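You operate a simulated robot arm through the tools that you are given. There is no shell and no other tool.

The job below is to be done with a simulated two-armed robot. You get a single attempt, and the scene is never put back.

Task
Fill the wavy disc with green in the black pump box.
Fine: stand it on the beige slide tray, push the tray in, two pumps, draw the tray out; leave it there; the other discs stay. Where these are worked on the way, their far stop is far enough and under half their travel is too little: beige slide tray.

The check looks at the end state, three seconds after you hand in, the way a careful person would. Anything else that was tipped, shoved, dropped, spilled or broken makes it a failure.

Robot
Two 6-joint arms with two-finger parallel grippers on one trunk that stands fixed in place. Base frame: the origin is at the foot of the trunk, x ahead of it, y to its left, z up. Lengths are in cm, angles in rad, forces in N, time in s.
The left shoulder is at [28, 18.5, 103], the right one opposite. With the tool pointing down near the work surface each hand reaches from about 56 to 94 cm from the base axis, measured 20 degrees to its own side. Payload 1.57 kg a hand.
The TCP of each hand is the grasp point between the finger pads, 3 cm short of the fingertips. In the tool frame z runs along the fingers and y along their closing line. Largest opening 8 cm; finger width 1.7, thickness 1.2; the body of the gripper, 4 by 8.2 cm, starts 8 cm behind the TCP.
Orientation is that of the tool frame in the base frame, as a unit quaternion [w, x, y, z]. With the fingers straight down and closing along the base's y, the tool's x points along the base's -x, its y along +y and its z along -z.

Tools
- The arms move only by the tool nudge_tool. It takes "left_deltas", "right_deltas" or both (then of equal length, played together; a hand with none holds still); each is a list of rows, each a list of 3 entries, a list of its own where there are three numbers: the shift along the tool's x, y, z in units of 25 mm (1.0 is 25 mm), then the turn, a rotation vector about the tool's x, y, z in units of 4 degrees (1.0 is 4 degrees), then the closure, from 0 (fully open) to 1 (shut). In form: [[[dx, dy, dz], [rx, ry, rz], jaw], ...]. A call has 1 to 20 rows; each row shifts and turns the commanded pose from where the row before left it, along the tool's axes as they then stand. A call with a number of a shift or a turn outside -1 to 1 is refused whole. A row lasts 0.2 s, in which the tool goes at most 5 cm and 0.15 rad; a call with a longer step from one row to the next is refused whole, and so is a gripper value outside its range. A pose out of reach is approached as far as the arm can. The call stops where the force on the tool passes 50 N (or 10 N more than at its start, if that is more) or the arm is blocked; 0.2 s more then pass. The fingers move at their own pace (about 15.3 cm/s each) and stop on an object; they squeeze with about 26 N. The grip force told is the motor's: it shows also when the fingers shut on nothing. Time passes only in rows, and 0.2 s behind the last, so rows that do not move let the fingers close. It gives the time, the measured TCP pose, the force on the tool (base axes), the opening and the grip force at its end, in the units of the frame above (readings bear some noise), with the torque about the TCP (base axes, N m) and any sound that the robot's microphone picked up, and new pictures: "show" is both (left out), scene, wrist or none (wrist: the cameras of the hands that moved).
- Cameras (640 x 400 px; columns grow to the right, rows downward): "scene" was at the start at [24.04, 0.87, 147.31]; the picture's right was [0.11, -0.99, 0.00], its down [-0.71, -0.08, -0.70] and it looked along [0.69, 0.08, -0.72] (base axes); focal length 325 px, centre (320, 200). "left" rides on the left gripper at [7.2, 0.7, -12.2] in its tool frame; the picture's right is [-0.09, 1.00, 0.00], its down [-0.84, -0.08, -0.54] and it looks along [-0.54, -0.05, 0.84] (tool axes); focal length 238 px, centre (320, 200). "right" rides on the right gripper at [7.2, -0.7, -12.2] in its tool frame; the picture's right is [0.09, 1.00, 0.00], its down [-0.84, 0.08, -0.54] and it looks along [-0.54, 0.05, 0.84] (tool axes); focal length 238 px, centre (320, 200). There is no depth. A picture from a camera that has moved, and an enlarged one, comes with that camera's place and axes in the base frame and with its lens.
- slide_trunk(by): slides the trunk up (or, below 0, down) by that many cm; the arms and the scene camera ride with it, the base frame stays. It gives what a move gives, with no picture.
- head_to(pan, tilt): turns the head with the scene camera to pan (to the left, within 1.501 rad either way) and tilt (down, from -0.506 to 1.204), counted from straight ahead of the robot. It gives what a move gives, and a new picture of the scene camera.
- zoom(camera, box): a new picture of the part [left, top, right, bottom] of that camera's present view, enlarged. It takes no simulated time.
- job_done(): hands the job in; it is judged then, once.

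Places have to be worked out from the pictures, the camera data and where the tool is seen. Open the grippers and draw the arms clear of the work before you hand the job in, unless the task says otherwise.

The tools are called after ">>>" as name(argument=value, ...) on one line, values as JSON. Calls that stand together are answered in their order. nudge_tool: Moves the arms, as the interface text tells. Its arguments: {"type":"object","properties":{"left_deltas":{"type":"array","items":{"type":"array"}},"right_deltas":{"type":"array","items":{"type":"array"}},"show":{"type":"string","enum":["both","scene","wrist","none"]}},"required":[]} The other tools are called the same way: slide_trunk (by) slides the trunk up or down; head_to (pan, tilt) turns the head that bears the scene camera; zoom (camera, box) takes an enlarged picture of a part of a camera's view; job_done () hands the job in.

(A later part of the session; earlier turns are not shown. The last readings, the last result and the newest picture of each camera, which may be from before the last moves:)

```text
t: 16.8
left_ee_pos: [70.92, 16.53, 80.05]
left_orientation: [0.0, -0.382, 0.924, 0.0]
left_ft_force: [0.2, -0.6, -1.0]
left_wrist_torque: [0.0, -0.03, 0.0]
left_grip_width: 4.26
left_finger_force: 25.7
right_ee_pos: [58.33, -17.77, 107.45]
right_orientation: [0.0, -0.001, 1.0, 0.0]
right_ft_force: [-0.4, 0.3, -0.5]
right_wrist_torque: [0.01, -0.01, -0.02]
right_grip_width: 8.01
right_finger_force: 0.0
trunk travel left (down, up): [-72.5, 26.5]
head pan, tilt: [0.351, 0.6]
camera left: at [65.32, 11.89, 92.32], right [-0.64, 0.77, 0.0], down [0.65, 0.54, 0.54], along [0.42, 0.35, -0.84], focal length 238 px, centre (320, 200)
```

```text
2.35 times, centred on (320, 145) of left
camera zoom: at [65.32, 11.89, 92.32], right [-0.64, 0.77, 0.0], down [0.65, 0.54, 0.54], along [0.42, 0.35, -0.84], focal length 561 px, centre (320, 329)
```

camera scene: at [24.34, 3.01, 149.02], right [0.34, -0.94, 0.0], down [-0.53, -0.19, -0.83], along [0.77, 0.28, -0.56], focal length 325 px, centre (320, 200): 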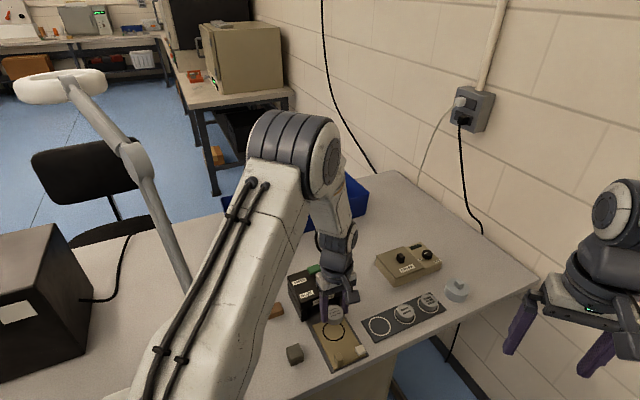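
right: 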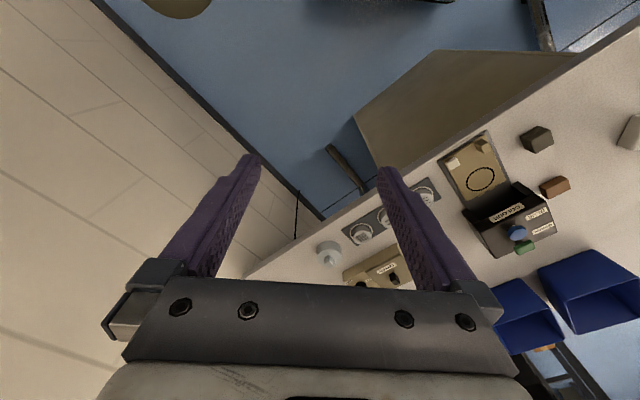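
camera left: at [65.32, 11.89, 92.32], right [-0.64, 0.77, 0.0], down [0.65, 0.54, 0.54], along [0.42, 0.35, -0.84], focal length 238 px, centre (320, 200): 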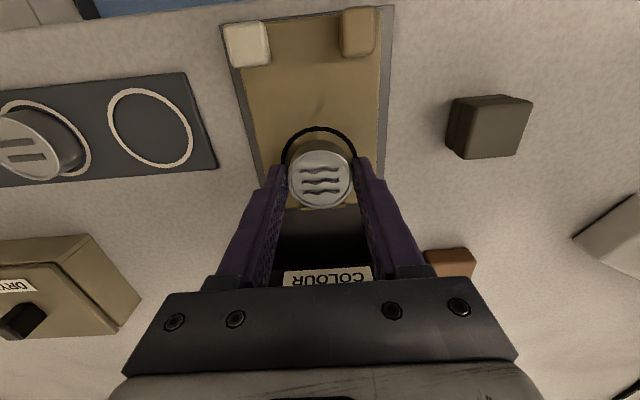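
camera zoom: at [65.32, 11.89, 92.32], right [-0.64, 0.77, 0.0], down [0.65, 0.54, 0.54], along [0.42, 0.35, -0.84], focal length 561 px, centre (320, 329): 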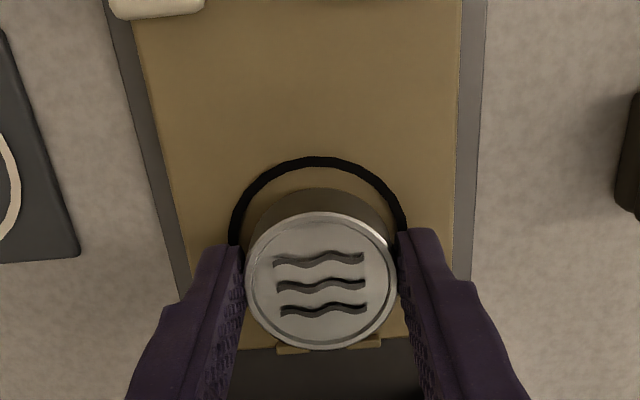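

Disc hovers a few mm above the tray, centred to about 1–2 mm. I lower in 1 mm steps, watching for contact force.

>>> nudge_tool(left_deltas=[[[0.05, 0, 0.04], [0, 0, 0], 0.8], [[0, 0, 0.04], [0, 0, 0], 0.8], [[0, 0, 0.04], [0, 0, 0], 0.8], [[0, 0, 0], [0, 0, 0], 0.8]], show="none")

```text
t: 17.8
left_ee_pos: [70.83, 16.33, 79.79]
left_orientation: [0.0, -0.382, 0.924, 0.0]
left_ft_force: [0.2, 0.4, 0.0]
left_wrist_torque: [0.01, -0.03, 0.0]
left_grip_width: 4.28
left_finger_force: 25.9
right_ee_pos: [58.26, -17.76, 107.48]
right_orientation: [-0.001, 0.001, 1.0, 0.0]
right_ft_force: [0.2, -0.3, 0.3]
right_wrist_torque: [-0.02, 0.0, 0.02]
right_grip_width: 8.0
right_finger_force: 0.1
trunk travel left (down, up): [-72.5, 26.5]
head pan, tilt: [0.351, 0.6]
```

No contact force yet at TCP z 79.8; I continue down in 1 mm steps.

>>> nudge_tool(left_deltas=[[[0, 0, 0.04], [0, 0, 0], 0.8], [[0, 0, 0.04], [0, 0, 0], 0.8], [[0, 0, 0], [0, 0, 0], 0.8]], show="none")

```text
t: 18.6
left_ee_pos: [70.84, 16.38, 79.71]
left_orientation: [0.001, -0.383, 0.924, 0.0]
left_ft_force: [-3.7, 5.4, 17.7]
left_wrist_torque: [0.25, 0.14, 0.04]
left_grip_width: 4.27
left_finger_force: 25.7
right_ee_pos: [58.11, -17.72, 107.56]
right_orientation: [-0.001, -0.001, 1.0, -0.001]
right_ft_force: [0.3, -0.2, -0.1]
right_wrist_torque: [-0.02, 0.0, 0.02]
right_grip_width: 8.01
right_finger_force: 0.0
trunk travel left (down, up): [-72.5, 26.5]
head pan, tilt: [0.351, 0.6]
```

Contact: 17.7 N upward at z≈79.7, so the disc rests on the tray. I relieve the load slightly and open the fingers.

>>> nudge_tool(left_deltas=[[[0, 0, -0.03], [0, 0, 0], 0.8], [[0, 0, 0], [0, 0, 0], 0.4], [[0, 0, 0], [0, 0, 0], 0.2], [[0, 0, 0], [0, 0, 0], 0.15]], show="wrist")

>>> zoom(camera="left", box=[240, 60, 400, 230])

```text
t: 19.6
left_ee_pos: [70.74, 16.26, 79.69]
left_orientation: [0.0, -0.383, 0.924, 0.0]
left_ft_force: [-0.4, -0.9, -0.6]
left_wrist_torque: [0.0, 0.0, 0.01]
left_grip_width: 6.84
left_finger_force: 0.1
right_ee_pos: [58.35, -17.71, 107.53]
right_orientation: [0.001, 0.0, 1.0, 0.001]
right_ft_force: [-1.0, 0.3, -0.2]
right_wrist_torque: [0.05, -0.01, 0.0]
right_grip_width: 8.0
right_finger_force: 0.0
trunk travel left (down, up): [-72.5, 26.5]
head pan, tilt: [0.351, 0.6]
camera left: at [65.24, 11.68, 91.91], right [-0.64, 0.77, 0.0], down [0.65, 0.54, 0.54], along [0.42, 0.35, -0.84], focal length 238 px, centre (320, 200)
```

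left: 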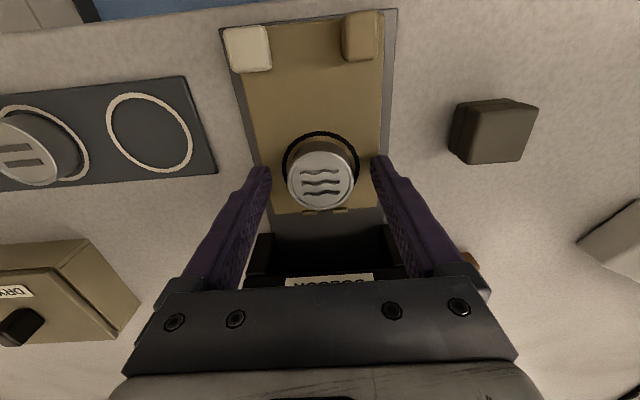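

```text
2.35 times, centred on (320, 145) of left
camera zoom: at [65.24, 11.68, 91.91], right [-0.64, 0.77, 0.0], down [0.65, 0.54, 0.54], along [0.42, 0.35, -0.84], focal length 561 px, centre (320, 329)
```

zoom: 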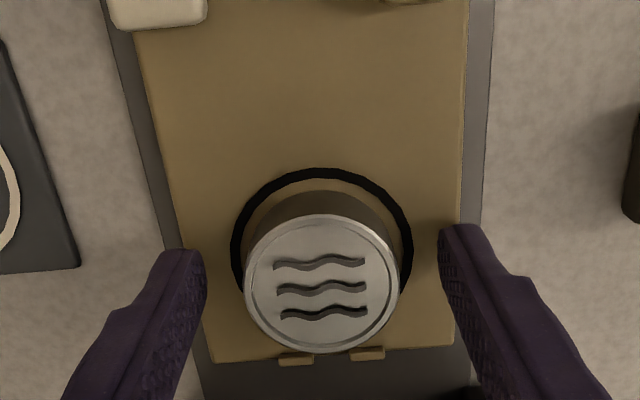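

The disc stands inside the ring, released cleanly. I lift clear and move back over the tray's beige post for a closer look.

>>> nudge_tool(left_deltas=[[[0, 0, -0.4], [0, 0, 0], 0.15], [[0, 0, -0.8], [0, 0, 0], 0.15], [[0, 0, -0.8], [0, 0, 0], 0.15], [[0, 0, -0.8], [0, 0, 0], 0.15], [[0.725, 0.27, 0], [0, 0, 0], 0.15], [[0.725, 0.27, 0], [0, 0, 0], 0.15], [[0.725, 0.27, 0], [0, 0, 0], 0.15], [[0.725, 0.27, 0], [0, 0, 0], 0.15], [[0, 0, 0], [0, 0, 0], 0.3]], show="both")

>>> zoom(camera="left", box=[240, 80, 400, 220])

>>> zoom(camera="scene", box=[290, 260, 410, 370])

```text
t: 21.6
left_ee_pos: [63.59, 13.2, 86.6]
left_orientation: [0.0, -0.383, 0.924, 0.0]
left_ft_force: [-0.3, 0.5, -0.3]
left_wrist_torque: [0.02, 0.02, 0.03]
left_grip_width: 5.59
left_finger_force: 0.0
right_ee_pos: [58.28, -17.78, 107.52]
right_orientation: [0.0, -0.001, 1.0, 0.0]
right_ft_force: [0.6, 0.2, 0.3]
right_wrist_torque: [0.0, 0.0, -0.04]
right_grip_width: 8.01
right_finger_force: 0.1
trunk travel left (down, up): [-72.5, 26.5]
head pan, tilt: [0.351, 0.6]
camera scene: at [24.34, 2.99, 149.02], right [0.34, -0.94, 0.0], down [-0.53, -0.19, -0.83], along [0.77, 0.28, -0.56], focal length 325 px, centre (320, 200)
camera left: at [58.07, 8.56, 98.89], right [-0.64, 0.77, 0.0], down [0.65, 0.54, 0.54], along [0.42, 0.35, -0.84], focal length 238 px, centre (320, 200)
```

scene: 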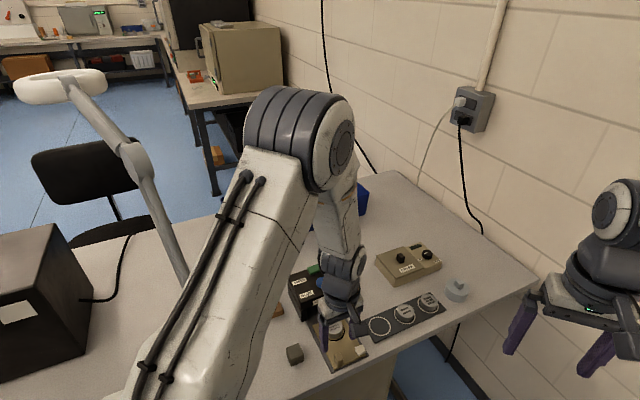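
left: 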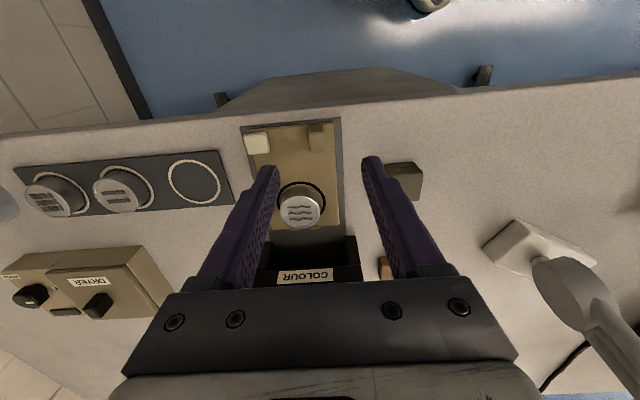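

```text
2.86 times, centred on (320, 150) of left
camera zoom: at [58.07, 8.56, 98.89], right [-0.64, 0.77, 0.0], down [0.65, 0.54, 0.54], along [0.42, 0.35, -0.84], focal length 681 px, centre (320, 343)
```

zoom: 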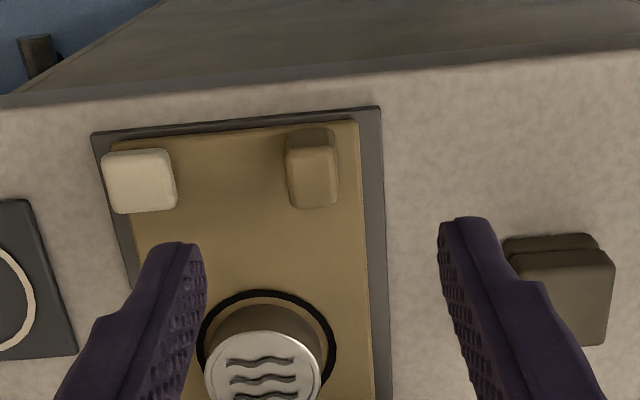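

```text
3.64 times, centred on (350, 315) of scene
camera zoom: at [24.34, 2.99, 149.02], right [0.34, -0.94, 0.0], down [-0.53, -0.19, -0.83], along [0.77, 0.28, -0.56], focal length 1182 px, centre (211, -218)
```

zoom: 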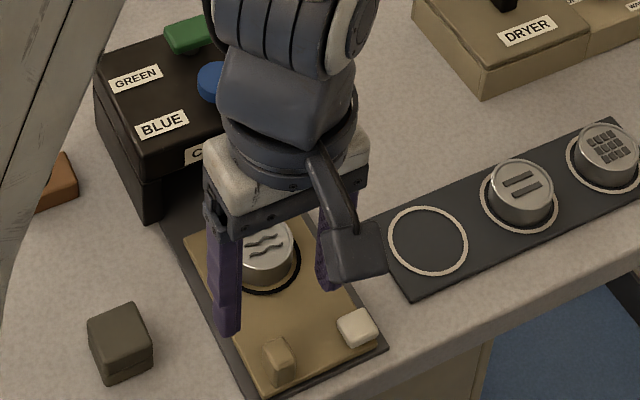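

The post centre is about (63.85, 13.1), top near z≈78.1, about 1.5 cm wide. I trim the position, narrow the fingers to 4 cm (to clear the cream piece) and descend around the post.

>>> nudge_tool(left_deltas=[[[-0.08, -0.08, 0.3], [0, 0, 0], 0.5], [[0, 0, 0.6], [0, 0, 0], 0.5], [[0, 0, 0.6], [0, 0, 0], 0.5], [[0, 0, 0.6], [0, 0, 0], 0.5], [[0, 0, 0.4], [0, 0, 0], 0.5], [[0, 0, 0.3], [0, 0, 0], 0.5]], show="wrist")

>>> zoom(camera="left", box=[240, 100, 400, 240])

>>> zoom(camera="scene", box=[290, 280, 390, 370])

```text
t: 23.0
left_ee_pos: [64.12, 13.29, 79.74]
left_orientation: [0.0, -0.382, 0.924, 0.001]
left_ft_force: [-0.6, 0.3, 0.7]
left_wrist_torque: [0.03, 0.01, 0.0]
left_grip_width: 4.01
left_finger_force: 0.0
right_ee_pos: [58.34, -17.75, 107.56]
right_orientation: [0.0, 0.0, 1.0, 0.0]
right_ft_force: [-0.3, -0.1, -0.2]
right_wrist_torque: [0.0, -0.02, -0.02]
right_grip_width: 7.99
right_finger_force: 0.1
trunk travel left (down, up): [-72.5, 26.5]
head pan, tilt: [0.351, 0.6]
camera left: at [58.49, 8.59, 91.86], right [-0.64, 0.77, 0.0], down [0.65, 0.54, 0.54], along [0.42, 0.35, -0.84], focal length 238 px, centre (320, 200)
```

left: 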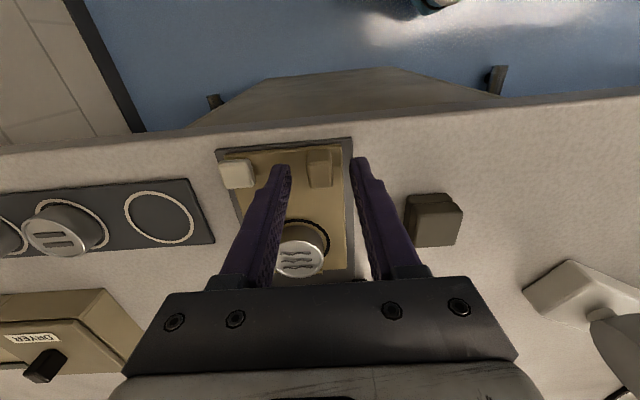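

```text
2.86 times, centred on (320, 170) of left
camera zoom: at [58.49, 8.59, 91.86], right [-0.64, 0.77, 0.0], down [0.65, 0.54, 0.54], along [0.42, 0.35, -0.84], focal length 681 px, centre (320, 286)
```

zoom: 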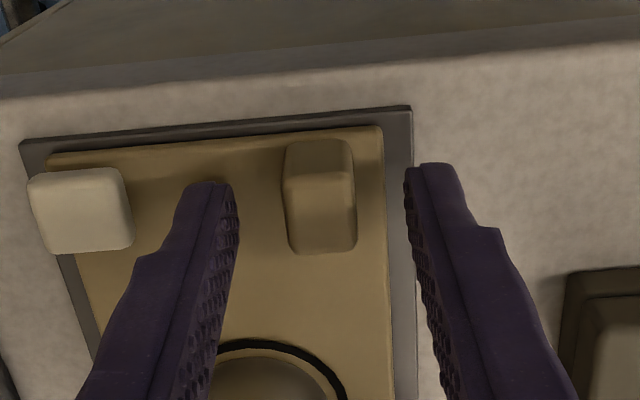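

```text
4.44 times, centred on (340, 325) of scene
camera zoom: at [24.34, 3.0, 149.02], right [0.34, -0.94, 0.0], down [-0.53, -0.19, -0.83], along [0.77, 0.28, -0.56], focal length 1445 px, centre (231, -356)
```

zoom: 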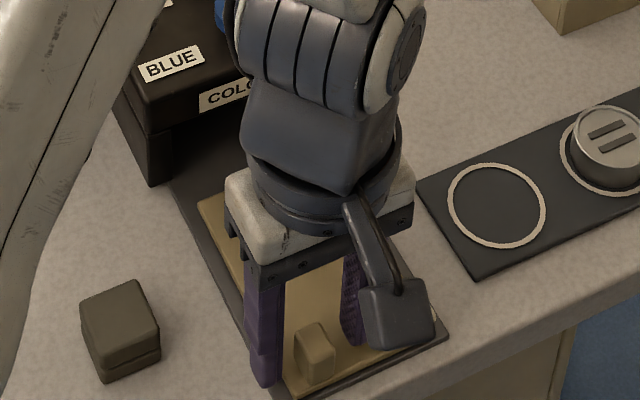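

The post is centred between the fingers and the cream piece is clear. I close on the post.

>>> nudge_tool(left_deltas=[[[0.04, 0, 0.04], [0, 0, 0], 0.5], [[0, 0, 0], [0, 0, 0], 0.7], [[0, 0, 0], [0, 0, 0], 0.95], [[0, 0, 0], [0, 0, 0], 1.0], [[0, 0, 0], [0, 0, 0], 1.0]], show="wrist")

```text
t: 24.2
left_ee_pos: [63.95, 13.08, 79.51]
left_orientation: [0.0, -0.382, 0.924, 0.0]
left_ft_force: [-2.3, 4.4, -1.1]
left_wrist_torque: [0.18, -0.17, -0.04]
left_grip_width: 1.61
left_finger_force: 31.2
right_ee_pos: [58.21, -17.71, 107.54]
right_orientation: [0.0, -0.001, 1.0, -0.001]
right_ft_force: [-1.1, 0.7, -0.1]
right_wrist_torque: [-0.01, -0.02, -0.02]
right_grip_width: 8.0
right_finger_force: 0.0
trunk travel left (down, up): [-72.5, 26.5]
head pan, tilt: [0.351, 0.6]
camera left: at [58.37, 8.52, 91.78], right [-0.64, 0.77, 0.0], down [0.65, 0.54, 0.54], along [0.42, 0.35, -0.84], focal length 238 px, centre (320, 200)
```

left: 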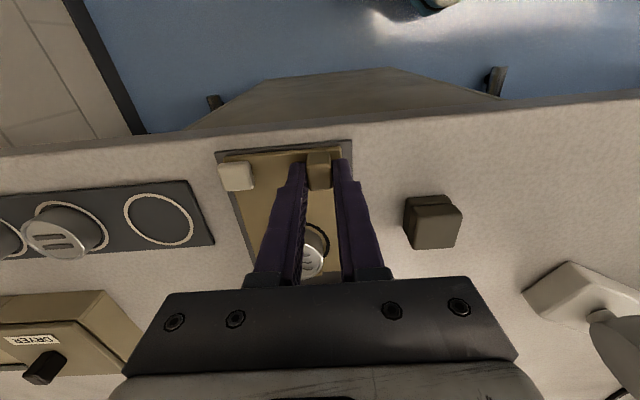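

Post is gripped (1.6 cm wide, fixed firmly). I now push the tray inward along its axis gently, 2 cm first.

>>> nudge_tool(left_deltas=[[[-0.1, 0.01, 0], [0, 0, 0], 1.0], [[-0.15, 0, 0], [0, 0, 0], 1.0], [[-0.2, 0, 0], [0, 0, 0], 1.0], [[-0.2, 0, 0], [0, 0, 0], 1.0], [[-0.15, 0, 0], [0, 0, 0], 1.0]], show="both")

>>> zoom(camera="scene", box=[290, 260, 410, 370])

```text
t: 25.4
left_ee_pos: [65.28, 14.54, 79.54]
left_orientation: [-0.001, -0.383, 0.924, 0.0]
left_ft_force: [-3.6, 5.2, -12.1]
left_wrist_torque: [0.56, -0.63, -0.08]
left_grip_width: 1.57
left_finger_force: 31.7
right_ee_pos: [58.28, -17.8, 107.43]
right_orientation: [-0.001, -0.001, 1.0, 0.0]
right_ft_force: [0.6, -0.4, 0.0]
right_wrist_torque: [-0.03, 0.02, 0.02]
right_grip_width: 8.04
right_finger_force: 0.1
trunk travel left (down, up): [-72.5, 26.5]
head pan, tilt: [0.351, 0.6]
camera scene: at [24.37, 3.03, 148.99], right [0.34, -0.94, 0.0], down [-0.53, -0.19, -0.82], along [0.77, 0.28, -0.57], focal length 325 px, centre (320, 200)
camera left: at [59.74, 9.89, 91.78], right [-0.64, 0.77, 0.0], down [0.65, 0.54, 0.54], along [0.42, 0.35, -0.84], focal length 238 px, centre (320, 200)
```

scene: 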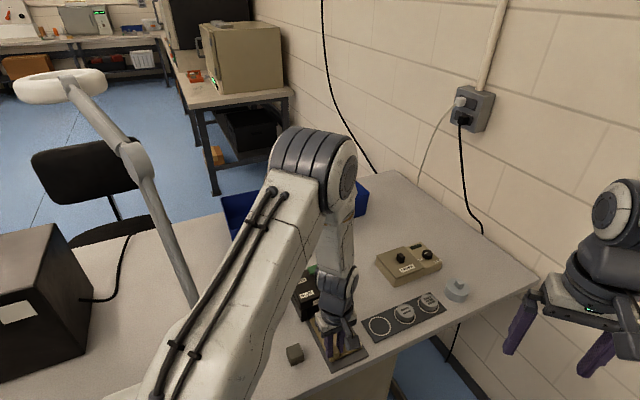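
left: 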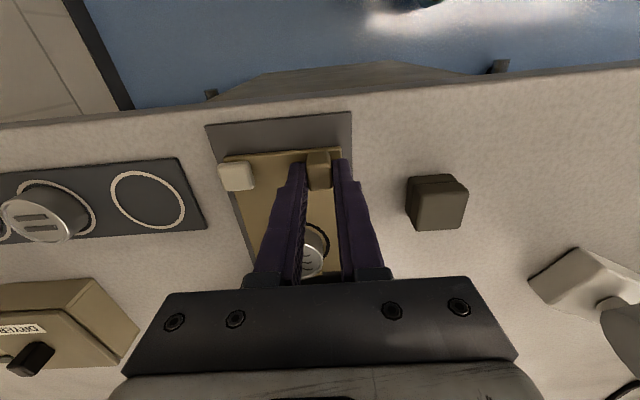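

```text
3.64 times, centred on (350, 315) of scene
camera zoom: at [24.37, 3.03, 148.99], right [0.34, -0.94, 0.0], down [-0.53, -0.19, -0.82], along [0.77, 0.28, -0.57], focal length 1182 px, centre (211, -218)
```

zoom: 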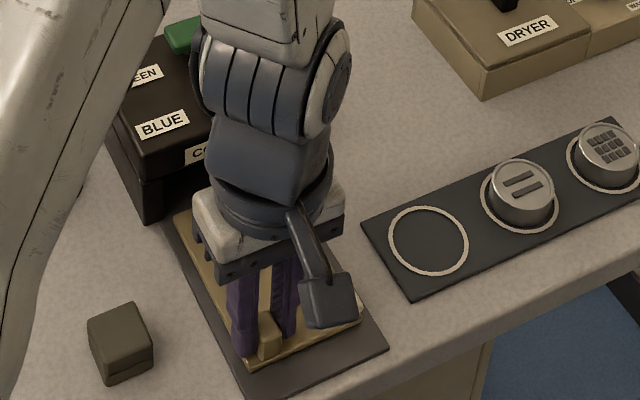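

The tray slides with the post, cream piece riding along; forces are low. I continue inward another ~4 cm with a tiny downward and lateral relief.

>>> nudge_tool(left_deltas=[[[-0.15, 0.015, 0.02], [0, 0, 0], 1.0], [[-0.2, 0.005, 0], [0, 0, 0], 1.0], [[-0.2, 0, 0], [0, 0, 0], 1.0], [[-0.2, 0, 0], [0, 0, 0], 1.0], [[-0.2, 0, 0], [0, 0, 0], 1.0], [[-0.2, 0, 0], [0, 0, 0], 1.0], [[-0.2, 0, 0], [0, 0, 0], 1.0], [[-0.15, 0, 0], [0, 0, 0], 1.0]], show="both")

>>> zoom(camera="scene", box=[290, 260, 410, 370])

```text
t: 27.2
left_ee_pos: [67.98, 17.15, 79.4]
left_orientation: [0.001, -0.382, 0.924, 0.0]
left_ft_force: [-2.6, 2.6, -11.3]
left_wrist_torque: [-0.4, 0.29, 0.05]
left_grip_width: 1.61
left_finger_force: 31.8
right_ee_pos: [58.29, -17.67, 107.58]
right_orientation: [0.0, 0.001, 1.0, -0.001]
right_ft_force: [0.3, 0.4, 0.5]
right_wrist_torque: [-0.01, 0.01, -0.02]
right_grip_width: 8.0
right_finger_force: 0.1
trunk travel left (down, up): [-72.5, 26.5]
head pan, tilt: [0.351, 0.6]
camera scene: at [24.38, 3.02, 149.0], right [0.34, -0.94, 0.0], down [-0.53, -0.19, -0.82], along [0.77, 0.28, -0.57], focal length 325 px, centre (320, 200)
camera left: at [62.46, 12.62, 91.78], right [-0.64, 0.77, 0.0], down [0.65, 0.54, 0.54], along [0.42, 0.35, -0.84], focal length 238 px, centre (320, 200)
```

scene: 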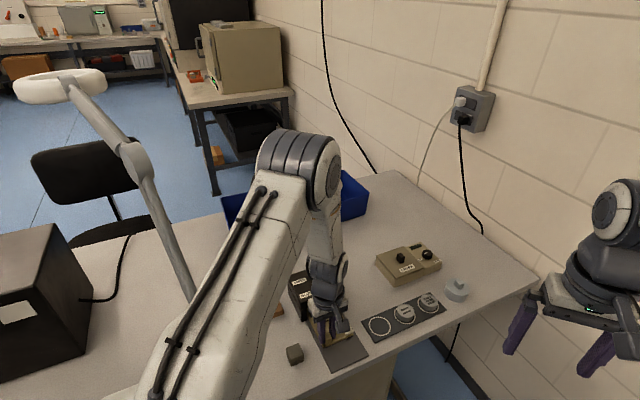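
left: 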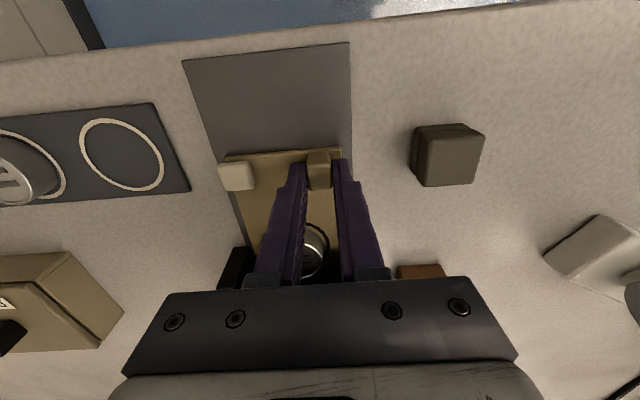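

```text
3.64 times, centred on (350, 315) of scene
camera zoom: at [24.38, 3.02, 149.0], right [0.34, -0.94, 0.0], down [-0.53, -0.19, -0.82], along [0.77, 0.28, -0.57], focal length 1182 px, centre (211, -218)
```

zoom: 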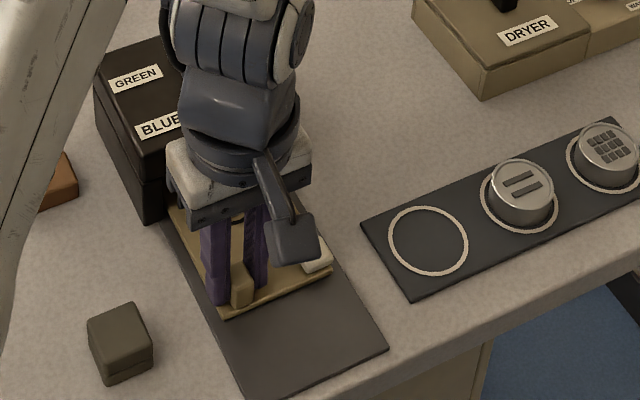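

About 5.8 cm in so far with no resistance. I keep pushing in smaller steps toward the stop.

>>> nudge_tool(left_deltas=[[[-0.15, 0.005, 0.01], [0, 0, 0], 1.0], [[-0.15, 0, 0], [0, 0, 0], 1.0], [[-0.15, 0, 0], [0, 0, 0], 1.0], [[-0.15, 0, 0], [0, 0, 0], 1.0], [[-0.15, 0, 0], [0, 0, 0], 1.0], [[-0.1, 0, 0], [0, 0, 0], 1.0]], show="both")

>>> zoom(camera="scene", box=[290, 260, 410, 370])

```text
t: 28.6
left_ee_pos: [69.46, 18.76, 79.63]
left_orientation: [0.0, -0.383, 0.924, 0.0]
left_ft_force: [-3.5, 2.6, -10.6]
left_wrist_torque: [-0.11, 0.11, 0.0]
left_grip_width: 1.58
left_finger_force: 31.1
right_ee_pos: [58.31, -17.74, 107.6]
right_orientation: [0.001, -0.001, 1.0, 0.0]
right_ft_force: [0.4, -0.9, 0.6]
right_wrist_torque: [-0.01, 0.04, 0.04]
right_grip_width: 8.03
right_finger_force: 0.0
trunk travel left (down, up): [-72.5, 26.5]
head pan, tilt: [0.351, 0.6]
camera scene: at [24.38, 3.03, 149.01], right [0.34, -0.94, 0.0], down [-0.53, -0.19, -0.82], along [0.77, 0.28, -0.57], focal length 325 px, centre (320, 200)
camera left: at [63.91, 14.07, 91.78], right [-0.64, 0.77, 0.0], down [0.65, 0.54, 0.54], along [0.42, 0.35, -0.84], focal length 238 px, centre (320, 200)
```

scene: 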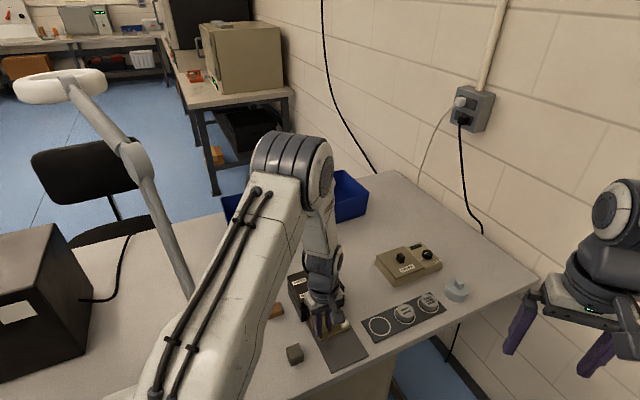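
left: 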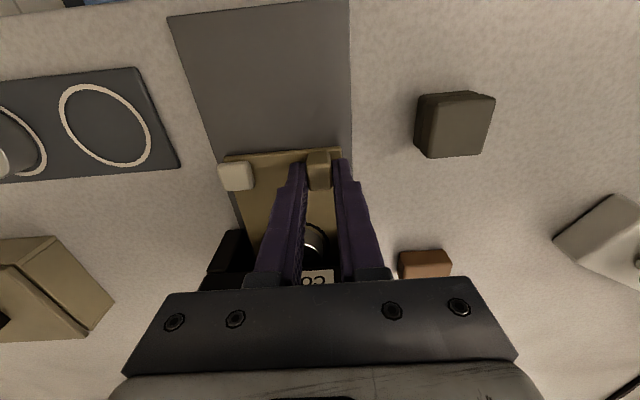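

```text
3.64 times, centred on (350, 315) of scene
camera zoom: at [24.38, 3.03, 149.01], right [0.34, -0.94, 0.0], down [-0.53, -0.19, -0.82], along [0.77, 0.28, -0.57], focal length 1182 px, centre (211, -218)
```

zoom: 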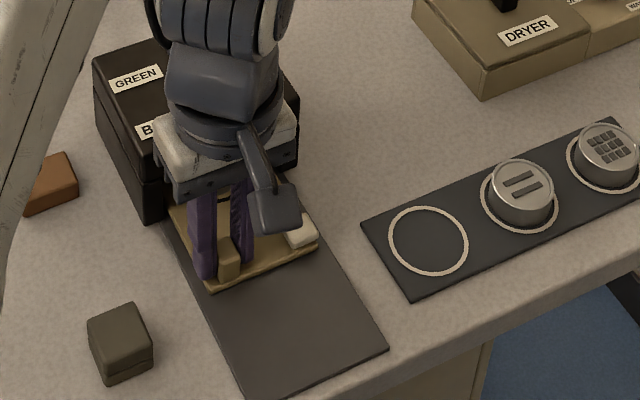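

Now 8 cm in, still free; the gripper body is still short of the box. I continue cautiously, lowering slightly to relieve the downward pull.

>>> nudge_tool(left_deltas=[[[-0.12, 0.005, 0.03], [0, 0, 0], 1.0], [[-0.12, 0, 0], [0, 0, 0], 1.0], [[-0.12, 0, 0], [0, 0, 0], 1.0], [[-0.12, 0, 0], [0, 0, 0], 1.0], [[-0.12, 0, 0], [0, 0, 0], 1.0]], show="both")

>>> zoom(camera="scene", box=[290, 260, 410, 370])

```text
t: 29.8
left_ee_pos: [70.58, 19.85, 79.43]
left_orientation: [0.001, -0.382, 0.924, -0.001]
left_ft_force: [-2.2, 3.2, 10.9]
left_wrist_torque: [-0.25, 0.48, 0.09]
left_grip_width: 1.57
left_finger_force: 31.8
right_ee_pos: [58.22, -17.64, 107.55]
right_orientation: [0.0, 0.0, 1.0, 0.0]
right_ft_force: [0.5, 0.0, -0.2]
right_wrist_torque: [0.0, 0.01, 0.03]
right_grip_width: 8.0
right_finger_force: 0.1
trunk travel left (down, up): [-72.5, 26.5]
head pan, tilt: [0.351, 0.6]
camera scene: at [24.29, 3.01, 149.03], right [0.34, -0.94, 0.0], down [-0.53, -0.19, -0.83], along [0.77, 0.28, -0.56], focal length 325 px, centre (320, 200)
camera left: at [65.02, 15.22, 91.76], right [-0.64, 0.77, 0.0], down [0.65, 0.54, 0.54], along [0.42, 0.35, -0.84], focal length 238 px, centre (320, 200)
```

scene: 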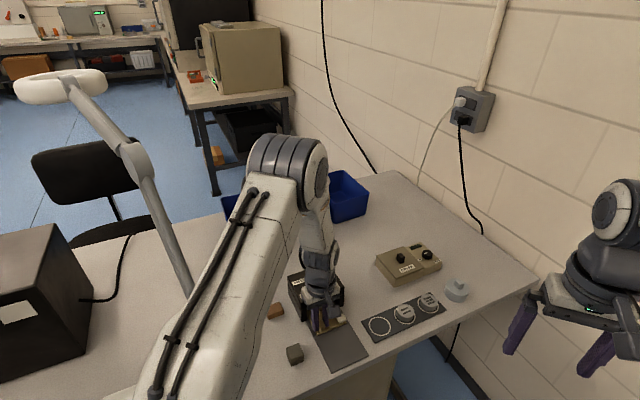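
left: 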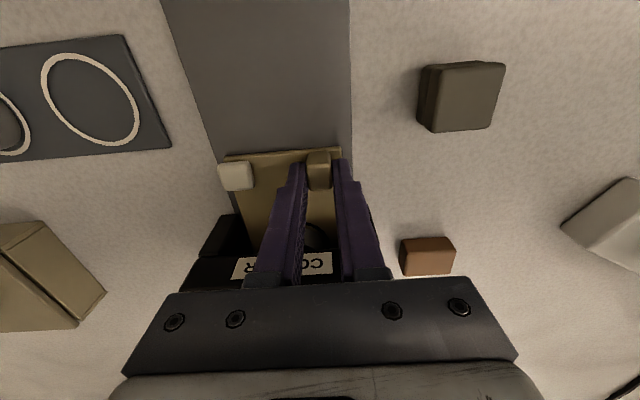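

```text
3.64 times, centred on (350, 315) of scene
camera zoom: at [24.29, 3.01, 149.03], right [0.34, -0.94, 0.0], down [-0.53, -0.19, -0.83], along [0.77, 0.28, -0.56], focal length 1182 px, centre (211, -218)
```

zoom: 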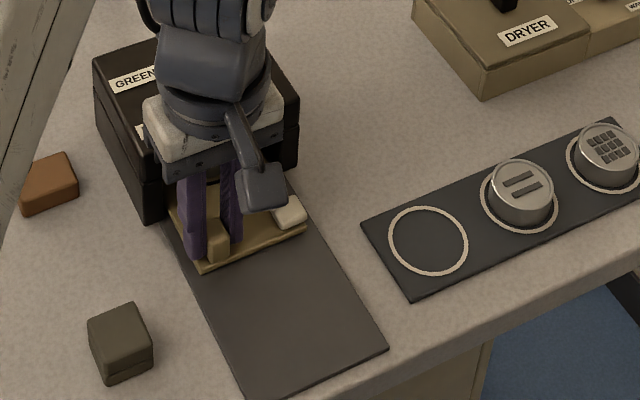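

9.5 cm in, still no stop; the box top (~z 83) is well below the gripper body (~87). I continue in small steps, correcting z by half a millimetre.

>>> nudge_tool(left_deltas=[[[-0.1, 0.01, -0.015], [0, 0, 0], 1.0], [[-0.1, 0, 0], [0, 0, 0], 1.0], [[-0.1, 0, 0], [0, 0, 0], 1.0], [[-0.1, 0, 0], [0, 0, 0], 1.0]], show="both")

>>> zoom(camera="scene", box=[290, 260, 410, 370])

```text
t: 30.8
left_ee_pos: [71.09, 20.38, 79.52]
left_orientation: [-0.001, -0.383, 0.924, 0.001]
left_ft_force: [-11.7, -27.8, -0.5]
left_wrist_torque: [-0.83, 0.03, 0.03]
left_grip_width: 1.57
left_finger_force: 31.2
right_ee_pos: [58.21, -17.86, 107.52]
right_orientation: [0.0, 0.001, 1.0, 0.0]
right_ft_force: [-0.6, -0.8, -0.3]
right_wrist_torque: [0.0, 0.04, 0.0]
right_grip_width: 8.04
right_finger_force: 0.0
trunk travel left (down, up): [-72.5, 26.5]
head pan, tilt: [0.351, 0.6]
camera scene: at [24.3, 2.86, 149.01], right [0.34, -0.94, 0.0], down [-0.53, -0.19, -0.83], along [0.78, 0.28, -0.56], focal length 325 px, centre (320, 200)
camera left: at [65.62, 15.76, 91.7], right [-0.64, 0.77, 0.0], down [0.65, 0.54, 0.54], along [0.41, 0.35, -0.84], focal length 238 px, centre (320, 200)
```

scene: 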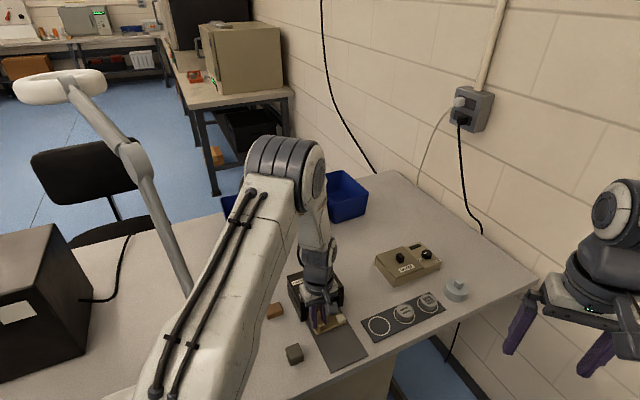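
left: 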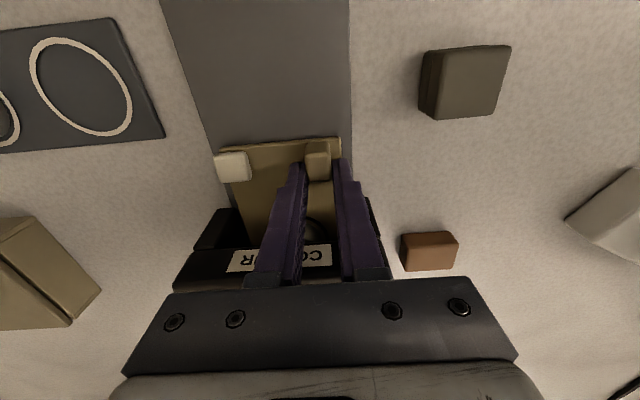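

```text
3.64 times, centred on (350, 315) of scene
camera zoom: at [24.3, 2.86, 149.01], right [0.34, -0.94, 0.0], down [-0.53, -0.19, -0.83], along [0.78, 0.28, -0.56], focal length 1182 px, centre (211, -218)
```

zoom: 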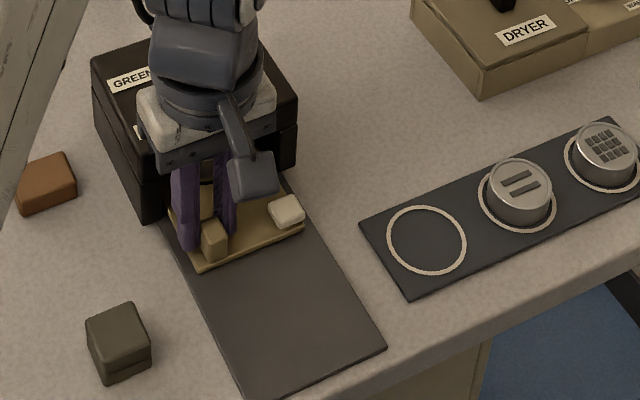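

Resistance of ~28 N against the push and the post slipping slightly in the fingers show the tray has reached its far stop. I open the fingers and lift straight up.

>>> nudge_tool(left_deltas=[[[0.1, 0, 0], [0, 0, 0], 0.9], [[0, 0, 0], [0, 0, 0], 0.6], [[0, 0, 0], [0, 0, 0], 0.5], [[0, 0, -0.4], [0, 0, 0], 0.5], [[0, 0, -0.8], [0, 0, 0], 0.5], [[0, 0, -0.8], [0, 0, 0], 0.5], [[0, 0, -0.8], [0, 0, 0], 0.5], [[0, 0, -0.8], [0, 0, 0], 0.5], [[0, 0, -0.8], [0, 0, 0], 0.5], [[0, 0, -0.8], [0, 0, 0], 0.5]], show="both")

>>> zoom(camera="left", box=[220, 100, 420, 300])

>>> zoom(camera="scene", box=[280, 250, 400, 360])

```text
t: 33.0
left_ee_pos: [71.2, 20.34, 92.51]
left_orientation: [0.0, -0.382, 0.924, 0.0]
left_ft_force: [0.0, -0.3, -0.6]
left_wrist_torque: [-0.01, 0.03, 0.01]
left_grip_width: 4.01
left_finger_force: 0.0
right_ee_pos: [58.22, -17.77, 107.38]
right_orientation: [0.0, -0.001, 1.0, 0.0]
right_ft_force: [0.9, 0.4, 0.1]
right_wrist_torque: [0.0, -0.02, 0.01]
right_grip_width: 8.0
right_finger_force: 0.0
trunk travel left (down, up): [-72.5, 26.5]
head pan, tilt: [0.351, 0.6]
camera scene: at [24.35, 3.0, 149.01], right [0.34, -0.94, 0.0], down [-0.53, -0.19, -0.82], along [0.77, 0.28, -0.57], focal length 325 px, centre (320, 200)
camera left: at [65.54, 15.67, 104.77], right [-0.64, 0.77, 0.0], down [0.65, 0.54, 0.54], along [0.42, 0.35, -0.84], focal length 238 px, centre (320, 200)
```

scene: 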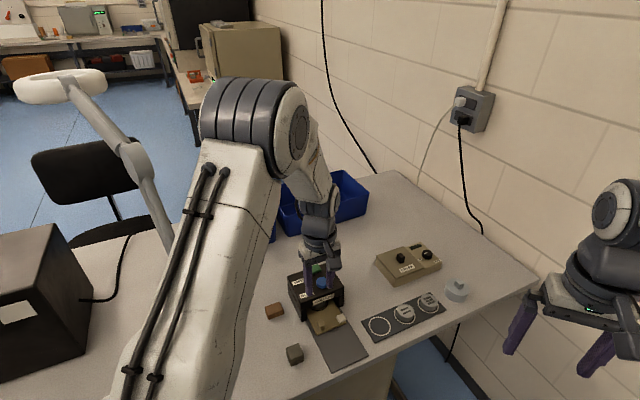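
left: 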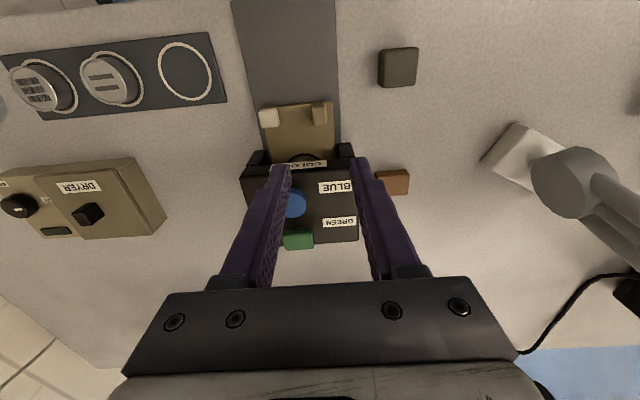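

```text
2.00 times, centred on (320, 200) of left
camera zoom: at [65.54, 15.67, 104.77], right [-0.64, 0.77, 0.0], down [0.65, 0.54, 0.54], along [0.42, 0.35, -0.84], focal length 477 px, centre (320, 200)
```

zoom: 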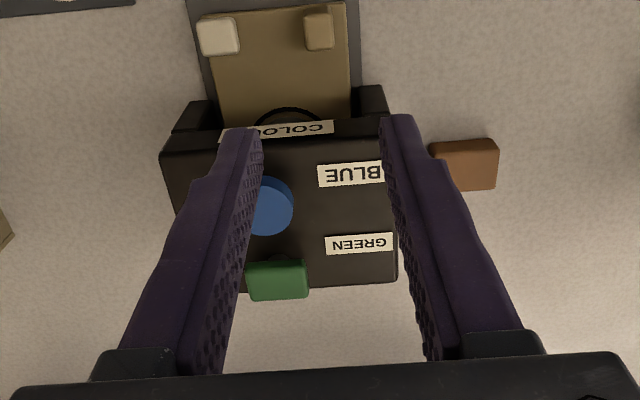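

```text
3.64 times, centred on (340, 305) of scene
camera zoom: at [24.35, 3.0, 149.01], right [0.34, -0.94, 0.0], down [-0.53, -0.19, -0.82], along [0.77, 0.28, -0.57], focal length 1182 px, centre (247, -182)
```

zoom: 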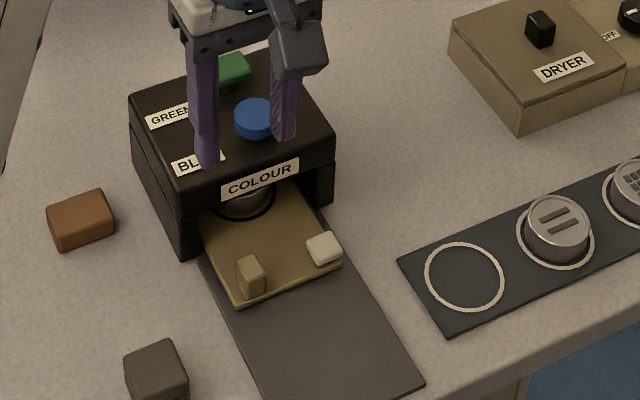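

Tray is in, with the disc under the box overhang. The green pump cap is at about (81.2, 25.55), z≈84.7, in line behind the blue one (5 cm apart). I close the fingers and move above green at safe height.

>>> nudge_tool(left_deltas=[[[-0.717, -0.225, -0.1], [0, 0, 0], 1.0], [[-0.717, -0.225, 0], [0, 0, 0], 1.0], [[-0.717, -0.225, 0], [0, 0, 0], 1.0], [[-0.717, -0.225, 0], [0, 0, 0], 1.0], [[-0.717, -0.225, 0], [0, 0, 0], 1.0], [[-0.717, -0.225, 0], [0, 0, 0], 1.0], [[0, 0, 0], [0, 0, 0], 1.0]], show="both")

>>> zoom(camera="left", box=[240, 80, 400, 240])

>>> zoom(camera="scene", box=[270, 230, 370, 340])

```text
t: 34.6
left_ee_pos: [81.06, 25.64, 92.71]
left_orientation: [-0.001, -0.383, 0.924, -0.002]
left_ft_force: [0.2, 0.4, 0.0]
left_wrist_torque: [0.01, -0.01, -0.04]
left_grip_width: 0.0
left_finger_force: 21.6
right_ee_pos: [58.26, -17.69, 107.55]
right_orientation: [0.0, -0.001, 1.0, 0.0]
right_ft_force: [0.3, 0.7, 0.5]
right_wrist_torque: [-0.02, 0.02, 0.01]
right_grip_width: 8.02
right_finger_force: 0.1
trunk travel left (down, up): [-72.5, 26.5]
head pan, tilt: [0.351, 0.6]
camera scene: at [24.35, 3.0, 149.01], right [0.34, -0.94, 0.0], down [-0.53, -0.19, -0.82], along [0.77, 0.28, -0.57], focal length 325 px, centre (320, 200)
camera left: at [75.55, 20.92, 104.93], right [-0.64, 0.77, 0.0], down [0.65, 0.54, 0.54], along [0.42, 0.35, -0.84], focal length 238 px, centre (320, 200)
```

scene: 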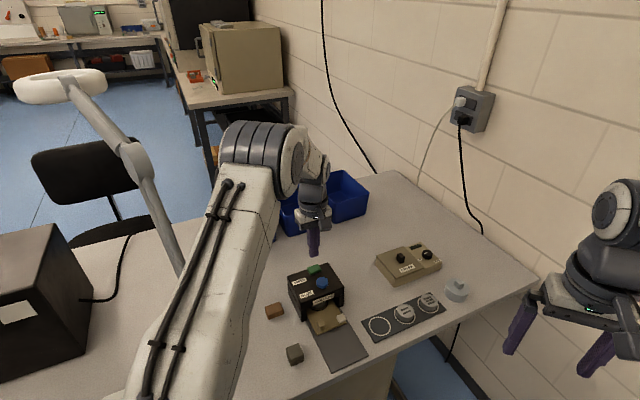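
left: 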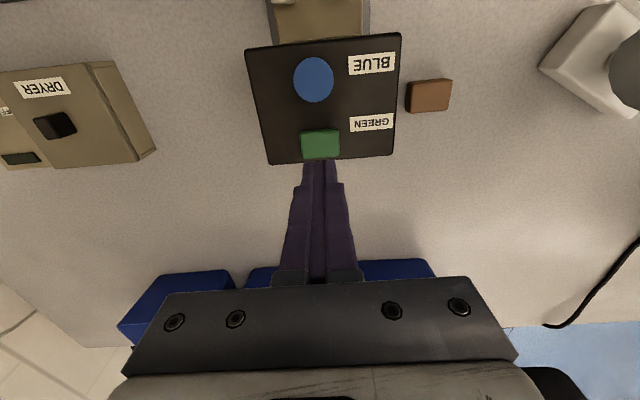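

```text
2.50 times, centred on (320, 160) of left
camera zoom: at [75.55, 20.92, 104.93], right [-0.64, 0.77, 0.0], down [0.65, 0.54, 0.54], along [0.42, 0.35, -0.84], focal length 596 px, centre (320, 300)
```

zoom: 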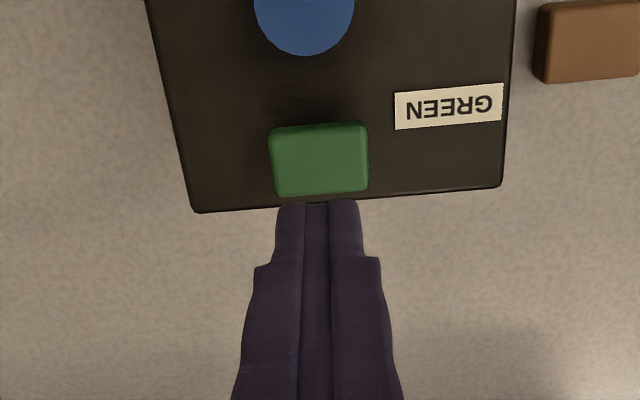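

```text
3.64 times, centred on (320, 285) of scene
camera zoom: at [24.35, 3.0, 149.01], right [0.34, -0.94, 0.0], down [-0.53, -0.19, -0.82], along [0.77, 0.28, -0.57], focal length 1182 px, centre (320, -109)
```

zoom: 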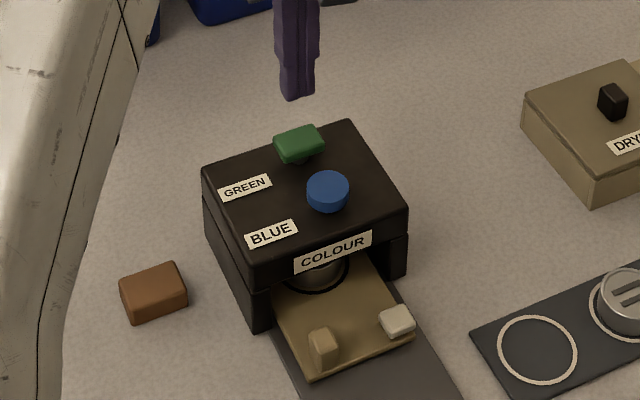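

Closed fingers hang just above and slightly beyond the green cap (cap top z≈85.3, centre ≈(80.9, 25.4)). I shift back 3 mm and come down to just above it.

>>> nudge_tool(left_deltas=[[[0.12, -0.02, 0.3], [0, 0, 0], 1.0], [[0, 0, 0.5], [0, 0, 0], 1.0], [[0, 0, 0.5], [0, 0, 0], 1.0], [[0, 0, 0.15], [0, 0, 0], 1.0], [[0, 0, 0], [0, 0, 0], 1.0]], show="both")

>>> zoom(camera="left", box=[240, 80, 400, 240])

>>> zoom(camera="scene", box=[280, 240, 360, 310])

```text
t: 35.8
left_ee_pos: [80.66, 25.17, 89.12]
left_orientation: [0.0, -0.383, 0.924, 0.0]
left_ft_force: [0.0, 0.1, 0.4]
left_wrist_torque: [0.02, -0.01, -0.01]
left_grip_width: 0.0
left_finger_force: 21.4
right_ee_pos: [58.33, -17.74, 107.54]
right_orientation: [0.0, 0.0, 1.0, 0.0]
right_ft_force: [0.0, -0.2, 0.5]
right_wrist_torque: [0.01, 0.02, -0.02]
right_grip_width: 7.99
right_finger_force: 0.0
trunk travel left (down, up): [-72.5, 26.5]
head pan, tilt: [0.351, 0.6]
camera scene: at [24.35, 3.0, 149.02], right [0.34, -0.94, 0.0], down [-0.53, -0.19, -0.83], along [0.77, 0.28, -0.57], focal length 325 px, centre (320, 200)
camera left: at [75.23, 20.69, 101.41], right [-0.64, 0.77, 0.0], down [0.65, 0.54, 0.54], along [0.42, 0.35, -0.84], focal length 238 px, centre (320, 200)
```

scene: 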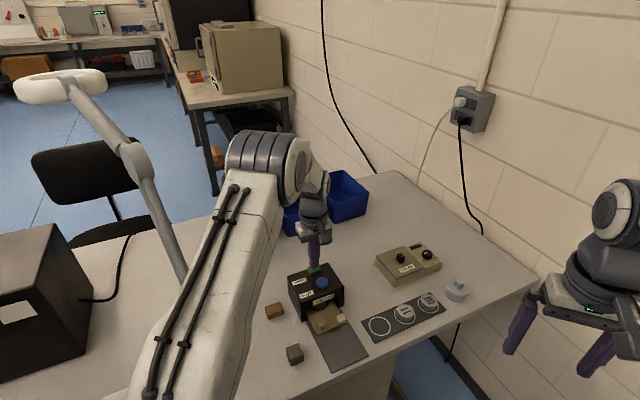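
left: 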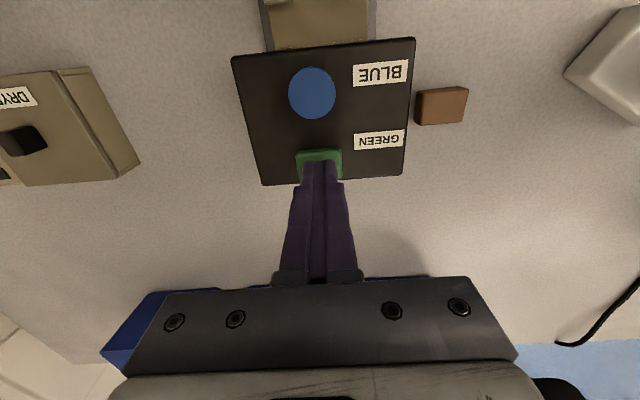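

```text
2.50 times, centred on (320, 160) of left
camera zoom: at [75.23, 20.69, 101.41], right [-0.64, 0.77, 0.0], down [0.65, 0.54, 0.54], along [0.42, 0.35, -0.84], focal length 596 px, centre (320, 300)
```

zoom: 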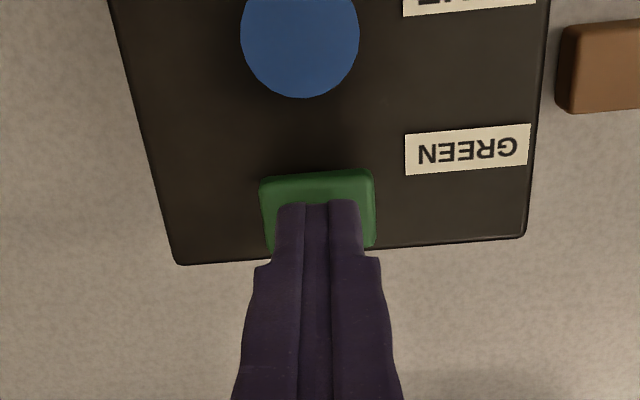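

```text
5.71 times, centred on (320, 275) of scene
camera zoom: at [24.35, 3.0, 149.02], right [0.34, -0.94, 0.0], down [-0.53, -0.19, -0.83], along [0.77, 0.28, -0.57], focal length 1857 px, centre (320, -229)
```

zoom: 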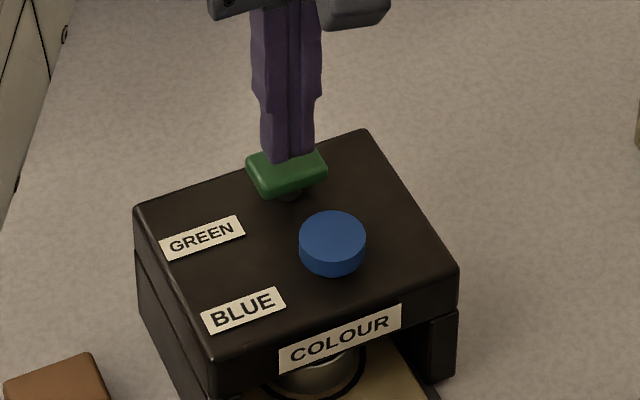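

Fingertips are centred on the green cap, well clear of blue. I begin the first pump: descending in 2 mm steps and reading the force.

>>> nudge_tool(left_deltas=[[[0, 0, 0.1], [0, 0, 0], 1.0], [[0, 0, 0.1], [0, 0, 0], 1.0], [[0, 0, 0.1], [0, 0, 0], 1.0], [[0, 0, 0.1], [0, 0, 0], 1.0]], show="none")

```text
t: 36.8
left_ee_pos: [80.74, 25.25, 88.22]
left_orientation: [0.0, -0.382, 0.924, 0.0]
left_ft_force: [0.9, -0.6, 0.0]
left_wrist_torque: [0.0, 0.0, -0.01]
left_grip_width: 0.0
left_finger_force: 21.0
right_ee_pos: [58.32, -17.67, 107.39]
right_orientation: [0.0, 0.0, 1.0, 0.0]
right_ft_force: [-1.1, 0.8, -0.5]
right_wrist_torque: [0.01, 0.02, -0.01]
right_grip_width: 8.0
right_finger_force: 0.0
trunk travel left (down, up): [-72.5, 26.5]
head pan, tilt: [0.351, 0.6]
```

No contact yet (tips at z≈85.2). Continuing down.

>>> nudge_tool(left_deltas=[[[0, 0, 0.08], [0, 0, 0], 1.0], [[0, 0, 0.08], [0, 0, 0], 1.0], [[0, 0, 0.08], [0, 0, 0], 1.0]], show="wrist")

```text
t: 37.6
left_ee_pos: [80.9, 25.33, 87.47]
left_orientation: [0.0, -0.382, 0.924, 0.0]
left_ft_force: [-1.6, 0.2, 3.3]
left_wrist_torque: [0.02, -0.01, -0.04]
left_grip_width: 0.0
left_finger_force: 21.9
right_ee_pos: [58.32, -17.69, 107.49]
right_orientation: [0.0, 0.0, 1.0, 0.0]
right_ft_force: [0.2, 0.5, -0.5]
right_wrist_torque: [0.04, 0.01, 0.02]
right_grip_width: 8.0
right_finger_force: 0.1
trunk travel left (down, up): [-72.5, 26.5]
head pan, tilt: [0.351, 0.6]
camera left: at [75.28, 20.72, 99.73], right [-0.64, 0.77, 0.0], down [0.65, 0.54, 0.54], along [0.42, 0.35, -0.84], focal length 238 px, centre (320, 200)
```

left: 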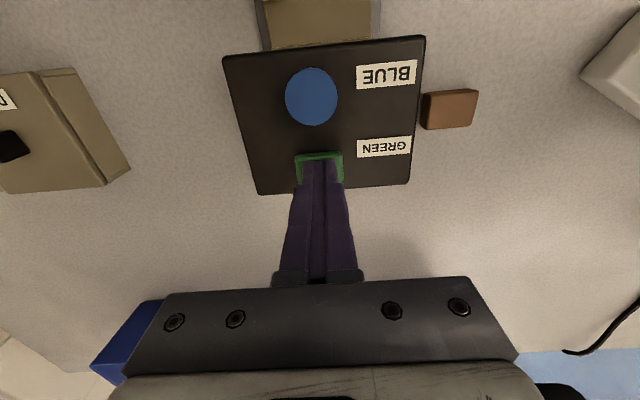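

Contact: 3.3 N at tip z≈84.5, the spring is starting. I press on to the bottom of the stroke.

>>> nudge_tool(left_deltas=[[[0, 0, 0.06], [0, 0, 0], 1.0], [[0, 0, 0.06], [0, 0, 0], 1.0], [[0, 0, 0.06], [0, 0, 0], 1.0]], show="none")

```text
t: 38.4
left_ee_pos: [80.93, 25.29, 87.27]
left_orientation: [0.001, -0.382, 0.924, 0.0]
left_ft_force: [-5.0, 0.0, 19.8]
left_wrist_torque: [0.02, 0.14, -0.03]
left_grip_width: 0.0
left_finger_force: 21.6
right_ee_pos: [58.24, -17.78, 107.63]
right_orientation: [0.0, -0.001, 1.0, 0.0]
right_ft_force: [-0.2, -0.1, 0.5]
right_wrist_torque: [0.02, 0.01, 0.0]
right_grip_width: 7.97
right_finger_force: 0.0
trunk travel left (down, up): [-72.5, 26.5]
head pan, tilt: [0.351, 0.6]
```

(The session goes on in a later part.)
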